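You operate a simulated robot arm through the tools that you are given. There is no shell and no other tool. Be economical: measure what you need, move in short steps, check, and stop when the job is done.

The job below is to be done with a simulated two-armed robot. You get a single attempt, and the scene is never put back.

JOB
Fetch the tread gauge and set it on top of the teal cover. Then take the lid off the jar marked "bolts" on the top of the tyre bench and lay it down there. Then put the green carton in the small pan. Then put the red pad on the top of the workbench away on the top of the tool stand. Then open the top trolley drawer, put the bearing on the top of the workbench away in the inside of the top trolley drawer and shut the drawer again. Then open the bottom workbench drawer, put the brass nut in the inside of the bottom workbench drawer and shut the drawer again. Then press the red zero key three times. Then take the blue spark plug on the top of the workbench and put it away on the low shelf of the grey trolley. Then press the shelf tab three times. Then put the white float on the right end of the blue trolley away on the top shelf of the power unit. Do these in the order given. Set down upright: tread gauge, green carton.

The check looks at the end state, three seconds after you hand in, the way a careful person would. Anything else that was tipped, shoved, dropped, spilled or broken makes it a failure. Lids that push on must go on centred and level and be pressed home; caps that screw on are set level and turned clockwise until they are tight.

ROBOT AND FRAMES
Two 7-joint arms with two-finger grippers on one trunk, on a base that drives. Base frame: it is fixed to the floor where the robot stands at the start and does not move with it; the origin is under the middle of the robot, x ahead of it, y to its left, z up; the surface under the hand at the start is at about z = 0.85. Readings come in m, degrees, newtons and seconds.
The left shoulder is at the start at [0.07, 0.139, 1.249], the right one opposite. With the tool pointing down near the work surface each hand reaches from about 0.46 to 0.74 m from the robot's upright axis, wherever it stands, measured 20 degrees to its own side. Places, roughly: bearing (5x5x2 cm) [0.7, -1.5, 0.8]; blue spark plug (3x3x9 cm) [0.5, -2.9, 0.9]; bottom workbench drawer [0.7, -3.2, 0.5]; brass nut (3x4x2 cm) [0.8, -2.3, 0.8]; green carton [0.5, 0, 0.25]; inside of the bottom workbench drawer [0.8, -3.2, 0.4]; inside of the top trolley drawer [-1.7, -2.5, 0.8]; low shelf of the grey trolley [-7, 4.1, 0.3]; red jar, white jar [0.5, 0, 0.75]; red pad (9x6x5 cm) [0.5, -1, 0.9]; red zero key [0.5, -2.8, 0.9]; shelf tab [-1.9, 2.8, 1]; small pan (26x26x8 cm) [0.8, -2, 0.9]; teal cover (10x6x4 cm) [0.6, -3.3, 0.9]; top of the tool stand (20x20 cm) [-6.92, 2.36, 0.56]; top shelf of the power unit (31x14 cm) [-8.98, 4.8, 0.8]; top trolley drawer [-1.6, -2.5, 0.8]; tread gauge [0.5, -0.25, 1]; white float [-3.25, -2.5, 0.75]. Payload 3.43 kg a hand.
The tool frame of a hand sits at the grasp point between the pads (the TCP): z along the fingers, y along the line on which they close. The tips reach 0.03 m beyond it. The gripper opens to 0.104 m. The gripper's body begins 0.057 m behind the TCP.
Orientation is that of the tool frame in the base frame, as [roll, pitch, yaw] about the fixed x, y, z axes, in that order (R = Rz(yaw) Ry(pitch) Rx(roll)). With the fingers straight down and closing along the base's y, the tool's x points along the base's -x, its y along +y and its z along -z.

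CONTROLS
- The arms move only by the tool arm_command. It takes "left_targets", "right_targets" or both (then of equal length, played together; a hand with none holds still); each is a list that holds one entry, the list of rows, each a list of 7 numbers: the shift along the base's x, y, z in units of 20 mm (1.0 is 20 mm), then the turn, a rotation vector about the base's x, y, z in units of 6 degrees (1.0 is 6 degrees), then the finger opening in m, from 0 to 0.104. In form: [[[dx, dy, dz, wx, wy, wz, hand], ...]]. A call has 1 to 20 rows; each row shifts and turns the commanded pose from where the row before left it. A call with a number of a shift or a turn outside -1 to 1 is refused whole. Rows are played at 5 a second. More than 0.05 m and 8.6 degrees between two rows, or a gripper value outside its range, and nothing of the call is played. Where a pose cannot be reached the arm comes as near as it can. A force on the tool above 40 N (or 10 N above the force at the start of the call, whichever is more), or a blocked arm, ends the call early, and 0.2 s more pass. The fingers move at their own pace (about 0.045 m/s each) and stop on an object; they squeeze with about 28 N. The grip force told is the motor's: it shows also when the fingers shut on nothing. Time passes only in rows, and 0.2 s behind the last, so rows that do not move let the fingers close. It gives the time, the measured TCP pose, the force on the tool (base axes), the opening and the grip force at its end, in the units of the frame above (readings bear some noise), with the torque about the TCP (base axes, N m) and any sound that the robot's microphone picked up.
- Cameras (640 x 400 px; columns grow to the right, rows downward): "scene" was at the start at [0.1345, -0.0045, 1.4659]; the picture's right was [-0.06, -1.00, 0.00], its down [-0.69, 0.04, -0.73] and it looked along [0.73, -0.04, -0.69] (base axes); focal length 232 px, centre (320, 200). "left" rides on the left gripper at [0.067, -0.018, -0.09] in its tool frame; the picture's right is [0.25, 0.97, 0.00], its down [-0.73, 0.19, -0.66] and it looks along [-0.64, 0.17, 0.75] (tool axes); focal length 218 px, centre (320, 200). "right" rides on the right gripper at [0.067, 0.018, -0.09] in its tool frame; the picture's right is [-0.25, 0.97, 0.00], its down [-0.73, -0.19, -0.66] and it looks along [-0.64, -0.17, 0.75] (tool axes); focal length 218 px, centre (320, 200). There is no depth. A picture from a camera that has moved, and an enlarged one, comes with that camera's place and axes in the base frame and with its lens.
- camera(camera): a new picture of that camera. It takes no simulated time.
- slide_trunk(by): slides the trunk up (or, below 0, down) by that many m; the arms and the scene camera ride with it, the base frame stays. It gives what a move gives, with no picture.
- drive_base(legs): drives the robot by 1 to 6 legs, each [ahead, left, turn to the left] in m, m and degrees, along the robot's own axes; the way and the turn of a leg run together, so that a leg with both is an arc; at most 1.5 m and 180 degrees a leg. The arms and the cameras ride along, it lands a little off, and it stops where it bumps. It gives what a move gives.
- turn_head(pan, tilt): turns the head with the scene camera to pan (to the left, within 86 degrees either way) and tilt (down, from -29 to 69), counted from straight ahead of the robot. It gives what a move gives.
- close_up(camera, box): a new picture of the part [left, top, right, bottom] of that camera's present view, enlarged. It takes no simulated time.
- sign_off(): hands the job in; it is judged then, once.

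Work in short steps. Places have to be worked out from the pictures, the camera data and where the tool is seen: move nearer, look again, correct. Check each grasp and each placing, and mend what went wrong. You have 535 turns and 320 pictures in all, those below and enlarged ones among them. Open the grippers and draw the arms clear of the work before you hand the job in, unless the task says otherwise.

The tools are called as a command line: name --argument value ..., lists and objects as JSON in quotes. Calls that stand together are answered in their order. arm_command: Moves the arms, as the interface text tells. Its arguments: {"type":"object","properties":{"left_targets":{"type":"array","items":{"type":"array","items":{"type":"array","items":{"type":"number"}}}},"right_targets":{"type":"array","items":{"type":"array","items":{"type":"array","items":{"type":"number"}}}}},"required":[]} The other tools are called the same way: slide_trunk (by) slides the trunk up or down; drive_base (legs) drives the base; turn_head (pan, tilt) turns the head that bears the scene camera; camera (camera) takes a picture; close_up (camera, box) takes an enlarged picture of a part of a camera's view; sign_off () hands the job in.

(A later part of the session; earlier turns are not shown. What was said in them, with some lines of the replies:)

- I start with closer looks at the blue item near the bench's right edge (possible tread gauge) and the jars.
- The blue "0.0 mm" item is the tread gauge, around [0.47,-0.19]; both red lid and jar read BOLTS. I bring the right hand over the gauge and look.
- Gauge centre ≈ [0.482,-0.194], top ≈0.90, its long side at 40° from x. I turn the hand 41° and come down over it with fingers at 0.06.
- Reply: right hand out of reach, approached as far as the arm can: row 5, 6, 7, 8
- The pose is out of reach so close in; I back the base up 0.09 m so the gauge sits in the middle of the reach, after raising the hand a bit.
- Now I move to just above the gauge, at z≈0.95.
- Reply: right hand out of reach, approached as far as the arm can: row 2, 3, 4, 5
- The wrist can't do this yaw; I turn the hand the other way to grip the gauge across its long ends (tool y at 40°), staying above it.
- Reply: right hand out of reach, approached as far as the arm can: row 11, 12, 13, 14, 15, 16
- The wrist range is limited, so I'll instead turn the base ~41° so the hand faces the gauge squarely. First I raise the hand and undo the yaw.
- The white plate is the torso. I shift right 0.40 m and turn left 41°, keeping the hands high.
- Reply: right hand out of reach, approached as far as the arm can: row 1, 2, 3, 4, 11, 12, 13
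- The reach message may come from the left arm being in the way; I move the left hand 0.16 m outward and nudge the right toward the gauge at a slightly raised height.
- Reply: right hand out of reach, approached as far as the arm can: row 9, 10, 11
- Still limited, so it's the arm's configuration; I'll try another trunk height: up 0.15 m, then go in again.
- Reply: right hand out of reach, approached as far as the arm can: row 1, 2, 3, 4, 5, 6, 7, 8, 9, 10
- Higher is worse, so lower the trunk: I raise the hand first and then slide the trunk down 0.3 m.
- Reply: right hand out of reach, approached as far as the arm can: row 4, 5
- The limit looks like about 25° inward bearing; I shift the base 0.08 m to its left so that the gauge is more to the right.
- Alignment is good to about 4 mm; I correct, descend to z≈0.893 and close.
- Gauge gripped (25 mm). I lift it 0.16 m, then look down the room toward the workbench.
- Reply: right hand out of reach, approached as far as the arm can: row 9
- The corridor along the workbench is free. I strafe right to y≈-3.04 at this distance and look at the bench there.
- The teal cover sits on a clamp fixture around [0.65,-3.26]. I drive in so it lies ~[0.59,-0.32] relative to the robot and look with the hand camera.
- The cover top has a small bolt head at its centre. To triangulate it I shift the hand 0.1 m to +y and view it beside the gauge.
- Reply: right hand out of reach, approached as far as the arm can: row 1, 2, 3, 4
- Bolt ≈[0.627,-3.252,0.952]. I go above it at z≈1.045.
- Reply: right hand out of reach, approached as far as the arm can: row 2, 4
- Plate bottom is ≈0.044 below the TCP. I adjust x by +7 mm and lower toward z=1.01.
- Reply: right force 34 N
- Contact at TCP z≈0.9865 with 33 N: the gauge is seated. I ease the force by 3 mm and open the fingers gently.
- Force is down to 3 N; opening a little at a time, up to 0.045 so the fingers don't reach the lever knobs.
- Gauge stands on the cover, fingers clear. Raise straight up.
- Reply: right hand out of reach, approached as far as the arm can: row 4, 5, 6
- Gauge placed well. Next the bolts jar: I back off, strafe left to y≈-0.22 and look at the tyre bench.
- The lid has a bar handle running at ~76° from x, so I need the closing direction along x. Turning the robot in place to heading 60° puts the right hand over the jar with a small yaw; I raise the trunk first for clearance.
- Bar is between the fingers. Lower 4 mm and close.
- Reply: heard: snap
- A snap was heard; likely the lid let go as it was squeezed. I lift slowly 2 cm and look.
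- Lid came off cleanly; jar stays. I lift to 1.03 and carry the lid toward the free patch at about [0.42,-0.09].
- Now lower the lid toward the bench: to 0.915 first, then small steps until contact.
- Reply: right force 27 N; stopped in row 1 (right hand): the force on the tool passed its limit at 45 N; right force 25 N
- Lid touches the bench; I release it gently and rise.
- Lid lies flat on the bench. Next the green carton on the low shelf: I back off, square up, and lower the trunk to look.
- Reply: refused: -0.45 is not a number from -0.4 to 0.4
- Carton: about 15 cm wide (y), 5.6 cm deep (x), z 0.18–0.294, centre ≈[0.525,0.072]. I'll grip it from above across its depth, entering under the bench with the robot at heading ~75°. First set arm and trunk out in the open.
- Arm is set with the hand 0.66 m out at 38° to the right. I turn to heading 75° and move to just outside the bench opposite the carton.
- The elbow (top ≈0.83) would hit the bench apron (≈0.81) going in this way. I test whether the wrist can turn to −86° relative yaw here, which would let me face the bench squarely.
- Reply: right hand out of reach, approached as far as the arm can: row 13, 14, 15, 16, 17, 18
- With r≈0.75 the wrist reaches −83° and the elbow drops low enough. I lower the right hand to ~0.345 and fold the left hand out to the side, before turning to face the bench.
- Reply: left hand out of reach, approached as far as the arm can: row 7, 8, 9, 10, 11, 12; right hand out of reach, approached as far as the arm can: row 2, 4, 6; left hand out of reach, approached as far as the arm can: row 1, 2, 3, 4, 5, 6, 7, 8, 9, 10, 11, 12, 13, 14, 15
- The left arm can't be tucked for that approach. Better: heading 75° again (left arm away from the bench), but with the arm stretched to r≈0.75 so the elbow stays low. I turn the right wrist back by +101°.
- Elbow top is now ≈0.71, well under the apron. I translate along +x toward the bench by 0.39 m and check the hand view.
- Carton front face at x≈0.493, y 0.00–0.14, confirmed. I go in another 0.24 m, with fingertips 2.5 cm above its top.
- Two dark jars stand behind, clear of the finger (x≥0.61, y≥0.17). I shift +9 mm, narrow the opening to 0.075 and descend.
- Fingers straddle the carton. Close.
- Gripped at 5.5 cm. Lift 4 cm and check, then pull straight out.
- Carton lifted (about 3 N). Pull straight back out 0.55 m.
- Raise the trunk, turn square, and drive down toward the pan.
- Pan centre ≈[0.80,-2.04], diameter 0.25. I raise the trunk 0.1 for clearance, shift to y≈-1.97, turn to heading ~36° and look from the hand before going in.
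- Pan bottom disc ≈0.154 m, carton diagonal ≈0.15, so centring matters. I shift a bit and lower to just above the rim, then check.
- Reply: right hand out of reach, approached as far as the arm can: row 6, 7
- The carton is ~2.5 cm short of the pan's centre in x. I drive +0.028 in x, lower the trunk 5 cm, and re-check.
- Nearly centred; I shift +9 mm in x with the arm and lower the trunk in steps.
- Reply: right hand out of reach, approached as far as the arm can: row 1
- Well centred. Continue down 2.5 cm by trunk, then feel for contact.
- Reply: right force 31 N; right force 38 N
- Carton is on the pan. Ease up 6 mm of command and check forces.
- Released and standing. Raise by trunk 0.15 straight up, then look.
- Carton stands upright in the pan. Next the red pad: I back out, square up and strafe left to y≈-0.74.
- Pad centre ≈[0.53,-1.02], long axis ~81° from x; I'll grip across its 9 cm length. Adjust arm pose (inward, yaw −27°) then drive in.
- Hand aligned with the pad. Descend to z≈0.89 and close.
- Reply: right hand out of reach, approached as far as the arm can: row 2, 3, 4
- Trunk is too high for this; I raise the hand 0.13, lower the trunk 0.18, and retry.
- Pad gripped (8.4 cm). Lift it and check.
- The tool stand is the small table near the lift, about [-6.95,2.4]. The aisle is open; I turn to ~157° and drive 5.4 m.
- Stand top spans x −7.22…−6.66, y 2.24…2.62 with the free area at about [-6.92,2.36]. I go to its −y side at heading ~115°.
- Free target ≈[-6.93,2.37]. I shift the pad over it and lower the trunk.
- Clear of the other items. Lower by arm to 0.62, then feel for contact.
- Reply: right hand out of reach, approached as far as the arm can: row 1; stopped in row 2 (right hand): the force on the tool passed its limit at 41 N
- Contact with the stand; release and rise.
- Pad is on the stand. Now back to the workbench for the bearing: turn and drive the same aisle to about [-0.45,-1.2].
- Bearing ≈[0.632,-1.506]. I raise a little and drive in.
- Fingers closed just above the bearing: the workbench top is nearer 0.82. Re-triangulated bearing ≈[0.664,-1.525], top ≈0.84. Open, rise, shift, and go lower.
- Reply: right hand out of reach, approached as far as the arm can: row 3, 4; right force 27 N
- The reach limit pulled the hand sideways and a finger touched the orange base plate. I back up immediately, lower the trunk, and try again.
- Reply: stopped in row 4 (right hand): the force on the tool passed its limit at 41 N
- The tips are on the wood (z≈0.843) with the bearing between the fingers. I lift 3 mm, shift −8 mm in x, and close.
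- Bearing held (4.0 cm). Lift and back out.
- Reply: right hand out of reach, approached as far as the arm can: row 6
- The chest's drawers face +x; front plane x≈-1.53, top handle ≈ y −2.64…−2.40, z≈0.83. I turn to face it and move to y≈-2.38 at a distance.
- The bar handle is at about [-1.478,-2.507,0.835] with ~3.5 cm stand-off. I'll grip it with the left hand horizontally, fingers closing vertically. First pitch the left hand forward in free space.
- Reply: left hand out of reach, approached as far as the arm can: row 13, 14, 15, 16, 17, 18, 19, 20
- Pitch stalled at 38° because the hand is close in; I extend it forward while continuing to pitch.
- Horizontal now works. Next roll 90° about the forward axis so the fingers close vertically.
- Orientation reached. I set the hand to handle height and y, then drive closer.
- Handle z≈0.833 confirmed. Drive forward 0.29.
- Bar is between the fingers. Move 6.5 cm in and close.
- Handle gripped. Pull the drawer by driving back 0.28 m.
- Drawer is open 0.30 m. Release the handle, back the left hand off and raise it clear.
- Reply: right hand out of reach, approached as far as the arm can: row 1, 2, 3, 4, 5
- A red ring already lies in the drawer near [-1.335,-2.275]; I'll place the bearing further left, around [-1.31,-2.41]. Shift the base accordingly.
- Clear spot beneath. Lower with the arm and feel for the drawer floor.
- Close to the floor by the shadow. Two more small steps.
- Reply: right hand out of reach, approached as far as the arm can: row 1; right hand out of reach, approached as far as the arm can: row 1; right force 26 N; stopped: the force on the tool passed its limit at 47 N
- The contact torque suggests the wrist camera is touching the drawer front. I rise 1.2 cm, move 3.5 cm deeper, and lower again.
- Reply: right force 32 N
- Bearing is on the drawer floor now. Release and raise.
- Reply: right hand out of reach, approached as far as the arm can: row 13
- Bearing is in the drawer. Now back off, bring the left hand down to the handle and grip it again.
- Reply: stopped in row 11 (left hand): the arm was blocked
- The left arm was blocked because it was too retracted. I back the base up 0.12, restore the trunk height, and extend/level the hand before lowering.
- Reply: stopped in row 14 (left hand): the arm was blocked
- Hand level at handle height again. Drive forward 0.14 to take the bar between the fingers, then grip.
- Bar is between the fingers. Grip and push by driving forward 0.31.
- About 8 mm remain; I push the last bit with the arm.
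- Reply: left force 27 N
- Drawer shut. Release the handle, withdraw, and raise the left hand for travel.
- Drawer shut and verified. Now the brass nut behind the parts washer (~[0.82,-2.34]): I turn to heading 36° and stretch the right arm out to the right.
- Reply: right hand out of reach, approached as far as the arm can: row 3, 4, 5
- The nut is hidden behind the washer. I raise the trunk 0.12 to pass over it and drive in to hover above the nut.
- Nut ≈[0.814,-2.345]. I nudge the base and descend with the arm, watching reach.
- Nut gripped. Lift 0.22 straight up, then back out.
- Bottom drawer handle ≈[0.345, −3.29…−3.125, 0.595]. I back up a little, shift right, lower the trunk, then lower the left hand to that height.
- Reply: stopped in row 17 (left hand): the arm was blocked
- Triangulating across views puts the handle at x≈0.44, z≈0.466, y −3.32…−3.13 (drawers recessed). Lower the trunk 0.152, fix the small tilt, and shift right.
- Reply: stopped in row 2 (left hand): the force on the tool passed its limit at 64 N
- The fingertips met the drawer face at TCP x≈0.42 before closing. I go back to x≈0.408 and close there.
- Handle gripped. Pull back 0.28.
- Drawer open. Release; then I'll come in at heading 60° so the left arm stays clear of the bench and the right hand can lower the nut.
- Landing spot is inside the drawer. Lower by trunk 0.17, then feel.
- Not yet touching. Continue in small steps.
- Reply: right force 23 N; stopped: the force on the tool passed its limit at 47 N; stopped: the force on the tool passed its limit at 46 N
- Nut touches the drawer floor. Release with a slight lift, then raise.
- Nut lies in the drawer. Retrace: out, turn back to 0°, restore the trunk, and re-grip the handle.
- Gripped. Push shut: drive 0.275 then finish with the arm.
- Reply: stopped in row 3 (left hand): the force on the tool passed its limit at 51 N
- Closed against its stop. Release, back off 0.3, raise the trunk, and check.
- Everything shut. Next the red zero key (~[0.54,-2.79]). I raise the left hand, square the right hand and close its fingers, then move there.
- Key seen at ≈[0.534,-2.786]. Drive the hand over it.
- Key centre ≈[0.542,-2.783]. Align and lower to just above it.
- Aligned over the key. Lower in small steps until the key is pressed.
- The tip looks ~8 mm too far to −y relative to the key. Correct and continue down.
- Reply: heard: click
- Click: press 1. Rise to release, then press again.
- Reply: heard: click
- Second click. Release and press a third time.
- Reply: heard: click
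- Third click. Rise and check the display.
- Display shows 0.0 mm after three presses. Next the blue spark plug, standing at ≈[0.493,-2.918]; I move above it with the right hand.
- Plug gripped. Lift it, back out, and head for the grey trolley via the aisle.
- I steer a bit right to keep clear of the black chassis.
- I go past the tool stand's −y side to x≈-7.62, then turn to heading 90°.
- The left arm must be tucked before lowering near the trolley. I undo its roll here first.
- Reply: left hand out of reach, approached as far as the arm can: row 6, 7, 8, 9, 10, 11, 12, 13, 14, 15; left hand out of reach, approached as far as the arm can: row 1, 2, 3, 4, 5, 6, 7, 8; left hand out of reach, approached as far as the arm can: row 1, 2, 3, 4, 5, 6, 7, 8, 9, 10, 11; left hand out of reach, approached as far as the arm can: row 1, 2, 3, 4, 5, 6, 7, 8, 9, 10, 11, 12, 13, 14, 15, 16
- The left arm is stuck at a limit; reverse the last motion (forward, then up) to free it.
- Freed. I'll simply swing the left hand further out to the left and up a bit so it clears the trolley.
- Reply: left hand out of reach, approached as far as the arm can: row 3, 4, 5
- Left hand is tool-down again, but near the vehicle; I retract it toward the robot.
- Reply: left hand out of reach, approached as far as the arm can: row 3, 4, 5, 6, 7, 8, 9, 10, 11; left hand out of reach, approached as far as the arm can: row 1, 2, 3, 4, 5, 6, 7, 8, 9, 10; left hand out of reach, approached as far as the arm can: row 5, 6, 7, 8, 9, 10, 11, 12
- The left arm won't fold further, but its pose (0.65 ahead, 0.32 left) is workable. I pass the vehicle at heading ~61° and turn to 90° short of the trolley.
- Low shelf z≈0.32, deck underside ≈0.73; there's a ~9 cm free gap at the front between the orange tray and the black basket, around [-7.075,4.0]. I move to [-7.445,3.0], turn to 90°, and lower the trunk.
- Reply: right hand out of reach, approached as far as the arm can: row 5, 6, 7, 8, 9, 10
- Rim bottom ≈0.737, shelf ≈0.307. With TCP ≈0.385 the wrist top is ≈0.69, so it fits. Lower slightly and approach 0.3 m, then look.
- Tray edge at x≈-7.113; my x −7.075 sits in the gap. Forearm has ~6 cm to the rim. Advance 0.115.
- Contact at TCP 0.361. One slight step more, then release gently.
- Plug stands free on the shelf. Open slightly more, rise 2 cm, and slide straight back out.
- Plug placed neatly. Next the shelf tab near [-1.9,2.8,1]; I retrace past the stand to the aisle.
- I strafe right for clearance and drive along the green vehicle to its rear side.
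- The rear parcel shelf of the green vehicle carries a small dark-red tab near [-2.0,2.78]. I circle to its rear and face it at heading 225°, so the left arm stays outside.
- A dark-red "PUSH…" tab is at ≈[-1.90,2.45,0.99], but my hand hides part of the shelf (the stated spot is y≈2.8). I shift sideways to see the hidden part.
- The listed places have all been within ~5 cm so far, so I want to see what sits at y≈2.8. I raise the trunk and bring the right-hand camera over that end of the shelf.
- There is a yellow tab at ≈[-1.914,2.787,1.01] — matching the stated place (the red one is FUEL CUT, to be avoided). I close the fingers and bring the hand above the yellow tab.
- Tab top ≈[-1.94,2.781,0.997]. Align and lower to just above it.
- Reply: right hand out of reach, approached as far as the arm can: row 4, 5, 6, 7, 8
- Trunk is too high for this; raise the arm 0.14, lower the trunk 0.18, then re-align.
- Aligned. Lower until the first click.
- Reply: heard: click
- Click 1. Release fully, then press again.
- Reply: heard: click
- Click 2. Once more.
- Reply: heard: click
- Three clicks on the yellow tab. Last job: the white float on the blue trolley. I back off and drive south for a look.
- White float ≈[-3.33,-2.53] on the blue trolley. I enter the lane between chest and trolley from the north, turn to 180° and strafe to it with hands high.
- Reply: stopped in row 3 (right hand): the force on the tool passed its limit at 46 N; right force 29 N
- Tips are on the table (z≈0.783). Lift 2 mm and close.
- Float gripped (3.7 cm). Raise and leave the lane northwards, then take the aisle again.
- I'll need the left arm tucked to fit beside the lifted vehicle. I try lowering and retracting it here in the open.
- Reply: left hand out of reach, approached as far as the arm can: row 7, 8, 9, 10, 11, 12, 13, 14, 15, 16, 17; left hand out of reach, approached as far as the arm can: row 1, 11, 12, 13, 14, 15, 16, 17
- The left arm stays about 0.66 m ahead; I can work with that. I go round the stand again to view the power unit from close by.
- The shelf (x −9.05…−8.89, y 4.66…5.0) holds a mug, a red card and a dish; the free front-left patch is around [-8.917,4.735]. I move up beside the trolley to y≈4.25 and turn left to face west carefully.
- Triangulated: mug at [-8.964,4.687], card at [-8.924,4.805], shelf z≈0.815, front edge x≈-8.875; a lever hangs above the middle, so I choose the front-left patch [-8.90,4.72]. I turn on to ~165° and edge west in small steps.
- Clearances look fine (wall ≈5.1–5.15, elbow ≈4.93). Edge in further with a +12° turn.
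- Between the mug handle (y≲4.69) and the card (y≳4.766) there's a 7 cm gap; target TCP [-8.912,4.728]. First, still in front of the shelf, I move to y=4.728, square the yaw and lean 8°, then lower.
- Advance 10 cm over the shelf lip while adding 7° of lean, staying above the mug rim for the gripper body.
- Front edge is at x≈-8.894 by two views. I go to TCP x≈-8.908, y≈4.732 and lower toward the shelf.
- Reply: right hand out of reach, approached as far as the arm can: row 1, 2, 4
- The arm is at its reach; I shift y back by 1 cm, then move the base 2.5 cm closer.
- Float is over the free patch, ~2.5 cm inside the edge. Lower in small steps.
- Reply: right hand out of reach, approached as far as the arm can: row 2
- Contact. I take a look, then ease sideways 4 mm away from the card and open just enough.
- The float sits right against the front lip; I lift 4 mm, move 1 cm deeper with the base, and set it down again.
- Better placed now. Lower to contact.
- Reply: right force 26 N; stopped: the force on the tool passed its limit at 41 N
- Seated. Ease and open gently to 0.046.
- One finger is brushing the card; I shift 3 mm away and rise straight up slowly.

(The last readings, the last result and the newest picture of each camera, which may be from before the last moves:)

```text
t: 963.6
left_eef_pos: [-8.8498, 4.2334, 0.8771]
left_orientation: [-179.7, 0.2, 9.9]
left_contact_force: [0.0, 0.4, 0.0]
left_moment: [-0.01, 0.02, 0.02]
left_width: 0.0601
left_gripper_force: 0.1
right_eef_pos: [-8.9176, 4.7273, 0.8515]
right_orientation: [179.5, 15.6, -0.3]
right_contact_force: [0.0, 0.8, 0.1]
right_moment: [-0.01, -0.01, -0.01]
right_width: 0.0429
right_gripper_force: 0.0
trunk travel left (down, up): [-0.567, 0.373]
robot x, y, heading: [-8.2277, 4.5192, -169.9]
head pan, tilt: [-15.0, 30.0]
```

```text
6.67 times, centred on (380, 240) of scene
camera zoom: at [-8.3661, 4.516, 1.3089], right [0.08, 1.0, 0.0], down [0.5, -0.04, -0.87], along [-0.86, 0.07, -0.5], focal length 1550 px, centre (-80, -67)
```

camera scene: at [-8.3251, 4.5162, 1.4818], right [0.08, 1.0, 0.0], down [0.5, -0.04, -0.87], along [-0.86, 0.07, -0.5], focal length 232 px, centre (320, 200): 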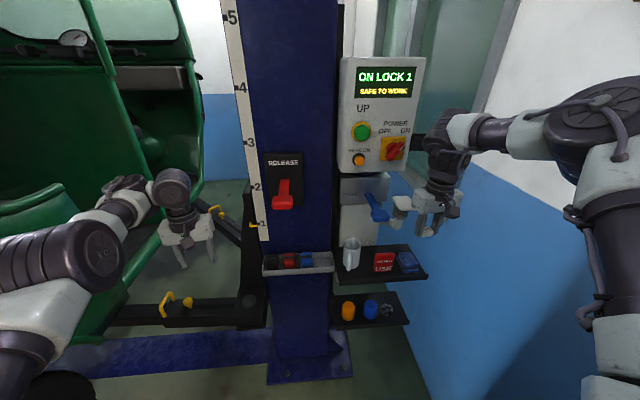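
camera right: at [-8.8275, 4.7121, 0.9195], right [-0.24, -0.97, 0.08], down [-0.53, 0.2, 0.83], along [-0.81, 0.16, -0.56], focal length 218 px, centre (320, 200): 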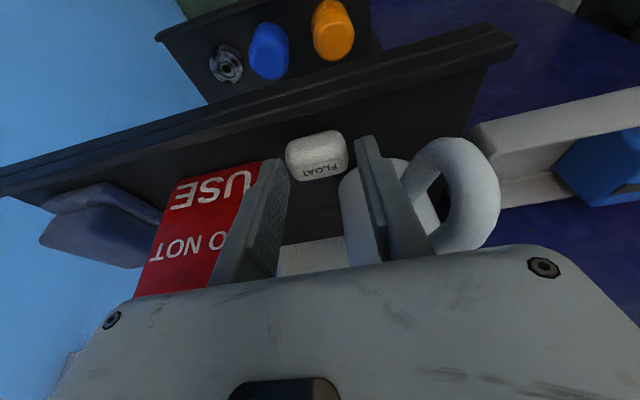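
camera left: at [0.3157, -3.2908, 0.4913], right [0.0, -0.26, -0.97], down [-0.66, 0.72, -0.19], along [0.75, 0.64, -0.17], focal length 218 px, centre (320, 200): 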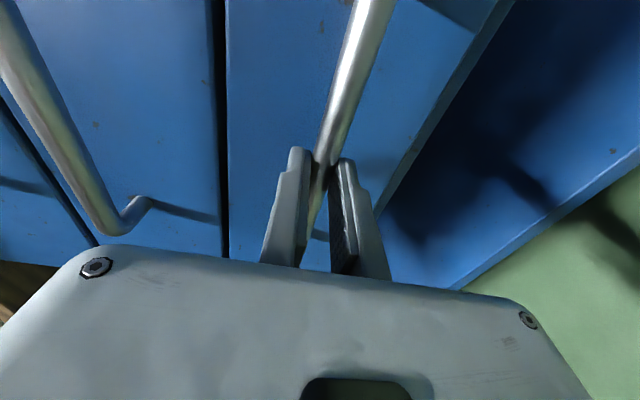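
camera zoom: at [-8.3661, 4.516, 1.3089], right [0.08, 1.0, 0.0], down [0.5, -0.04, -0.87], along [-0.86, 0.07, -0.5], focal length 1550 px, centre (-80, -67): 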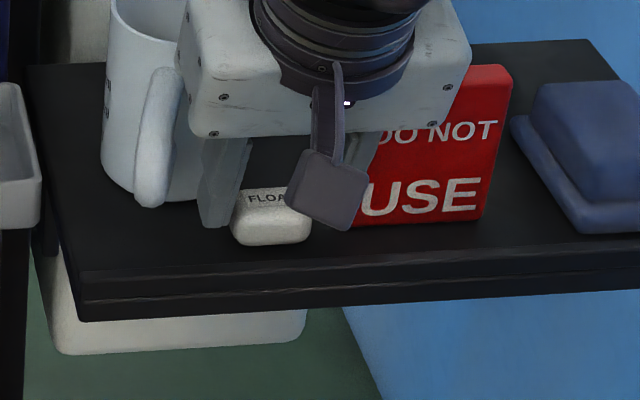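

Float stays on the shelf. Rise to 0.90 and withdraw straight out (+x).

arm_command --right_targets '[[[0, 0, 0.6, 0, 0, 0, 0.043], [0, 0, 0.8, 0, 0, 0, 0.043], [0, 0, 0.8, 0, 0, 0, 0.043], [0, 0, 0, 0, 0, 0, 0.043]]]'

drive_base --legs '[[-0.148, 0.02, 0]]'

close_up --camera "scene" --box '[320, 190, 460, 290]'

camera --camera "right"

```text
t: 964.6
left_eef_pos: [-8.8507, 4.2322, 0.8777]
left_orientation: [-179.7, 0.3, 9.9]
left_contact_force: [0.6, 0.2, 0.5]
left_moment: [0.0, -0.03, 0.03]
left_width: 0.0601
left_gripper_force: 0.1
right_eef_pos: [-8.9192, 4.7294, 0.8942]
right_orientation: [179.5, 15.6, -0.1]
right_contact_force: [0.3, 0.0, -0.3]
right_moment: [-0.02, -0.01, 0.0]
right_width: 0.0432
right_gripper_force: 0.2
trunk travel left (down, up): [-0.567, 0.373]
robot x, y, heading: [-8.2302, 4.5178, -169.6]
head pan, tilt: [-15.0, 30.0]
```

```text
t: 966.0
left_eef_pos: [-8.7025, 4.2395, 0.8774]
left_orientation: [-179.7, 0.3, 9.9]
left_contact_force: [-0.1, 0.7, 0.0]
left_moment: [-0.02, 0.03, 0.01]
left_width: 0.0601
left_gripper_force: 0.0
right_eef_pos: [-8.7687, 4.7374, 0.8937]
right_orientation: [179.5, 15.5, -0.1]
right_contact_force: [-0.2, 0.7, 0.5]
right_moment: [-0.01, -0.01, 0.02]
right_width: 0.0431
right_gripper_force: 0.0
trunk travel left (down, up): [-0.567, 0.373]
robot x, y, heading: [-8.0795, 4.5278, -169.9]
head pan, tilt: [-15.0, 30.0]
```

```text
4.00 times, centred on (390, 240) of scene
camera zoom: at [-8.2181, 4.5222, 1.3089], right [0.08, 1.0, 0.0], down [0.5, -0.04, -0.87], along [-0.86, 0.07, -0.5], focal length 930 px, centre (40, 40)
```

zoom: 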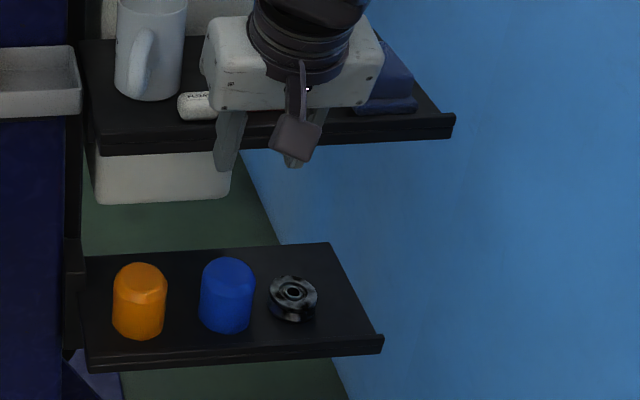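

```text
42 pictures are left
camera right: at [-8.6801, 4.72, 0.9626], right [-0.24, -0.97, 0.08], down [-0.53, 0.2, 0.83], along [-0.81, 0.16, -0.56], focal length 218 px, centre (320, 200)
```

right: 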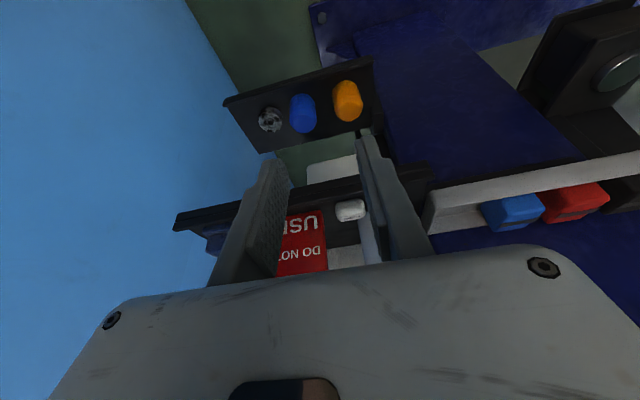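

Float rests on the top shelf between mug and card. I back away a bit more along my entry path and take a final look.

drive_base --legs '[[-0.08, 0.11, -10]]'

turn_head --pan -12 --tilt 28

camera --camera "scene"

```text
t: 967.3
left_eef_pos: [-8.6537, 4.2543, 0.8775]
left_orientation: [-179.7, 0.3, -0.4]
left_contact_force: [0.5, 0.6, 0.4]
left_moment: [-0.01, 0.0, -0.02]
left_width: 0.0601
left_gripper_force: 0.0
right_eef_pos: [-8.6318, 4.7546, 0.8961]
right_orientation: [179.6, 15.7, -10.5]
right_contact_force: [-0.6, -0.6, 0.2]
right_moment: [-0.02, 0.03, 0.01]
right_width: 0.0428
right_gripper_force: 0.0
trunk travel left (down, up): [-0.567, 0.373]
robot x, y, heading: [-7.9937, 4.4218, 179.8]
head pan, tilt: [-15.0, 30.0]
```

```text
t: 967.9
left_eef_pos: [-8.6533, 4.2536, 0.8772]
left_orientation: [-179.6, 0.4, -0.4]
left_contact_force: [0.4, -0.1, -0.4]
left_moment: [0.0, 0.01, 0.01]
left_width: 0.0601
left_gripper_force: 0.1
right_eef_pos: [-8.6301, 4.7536, 0.8953]
right_orientation: [179.6, 15.7, -10.4]
right_contact_force: [-0.2, 2.1, 0.2]
right_moment: [0.03, -0.01, -0.01]
right_width: 0.0429
right_gripper_force: 0.1
trunk travel left (down, up): [-0.567, 0.373]
robot x, y, heading: [-7.9912, 4.4207, 180.0]
head pan, tilt: [-12.0, 28.0]
```

```text
41 pictures are left
camera scene: at [-8.1282, 4.441, 1.3122], right [0.21, 0.98, 0.0], down [0.46, -0.1, -0.88], along [-0.86, 0.19, -0.47], focal length 232 px, centre (320, 200)
```

scene: 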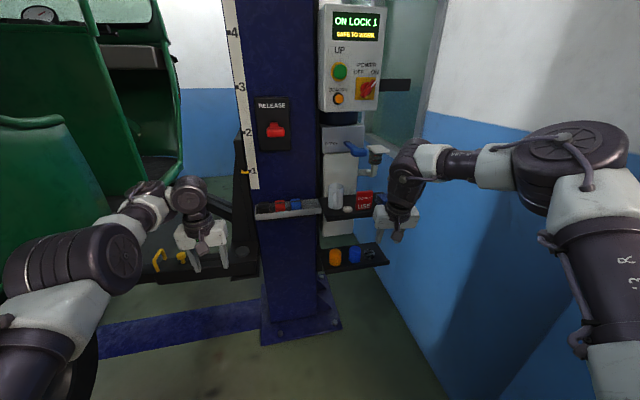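

close_up --camera "scene" --box '[310, 170, 420, 250]'

```text
5.00 times, centred on (365, 210) of scene
camera zoom: at [-8.1282, 4.441, 1.3122], right [0.21, 0.98, 0.0], down [0.46, -0.1, -0.88], along [-0.86, 0.19, -0.47], focal length 1162 px, centre (95, 150)
```

zoom: 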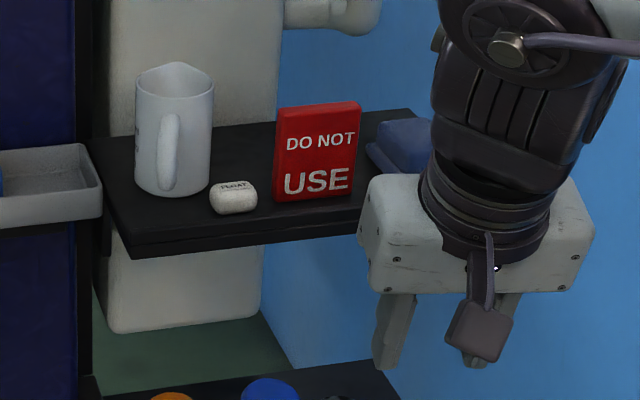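

The float lies flat on the shelf with the mug, card and dish all upright, and both grippers are open and clear. I hand the job in.

sign_off

```text
The job is handed in.
```

I did all ten steps in the order given and handed the job in. Each placement was checked in a picture, and each key press was heard as a click. Both grippers are open and clear of the work.

A few contacts and placements you may want to know about:

- **Tread gauge:** it stands upright on the teal cover, centred over the small bolt head.
- **Bolts jar lid:** it came off with a snap when gripped and lies on the tyre bench. The jar did not move.
- **Green carton:** it stands upright in the small pan, which shifted a few millimetres as the carton settled.
- **Bearing:** while picking it up, a finger pressed on the orange stand's base plate. While lowering it, the wrist camera touched the drawer front. Nothing looked out of place afterwards.
- **Shelf tab:** I pressed the yellow tab. The red one on the same shelf is marked FUEL CUT, so I left it alone.
- **White float:** it lies at the front of the power unit's top shelf, between the mug and the red card. A finger brushed the card on release, but everything on the shelf still stands.
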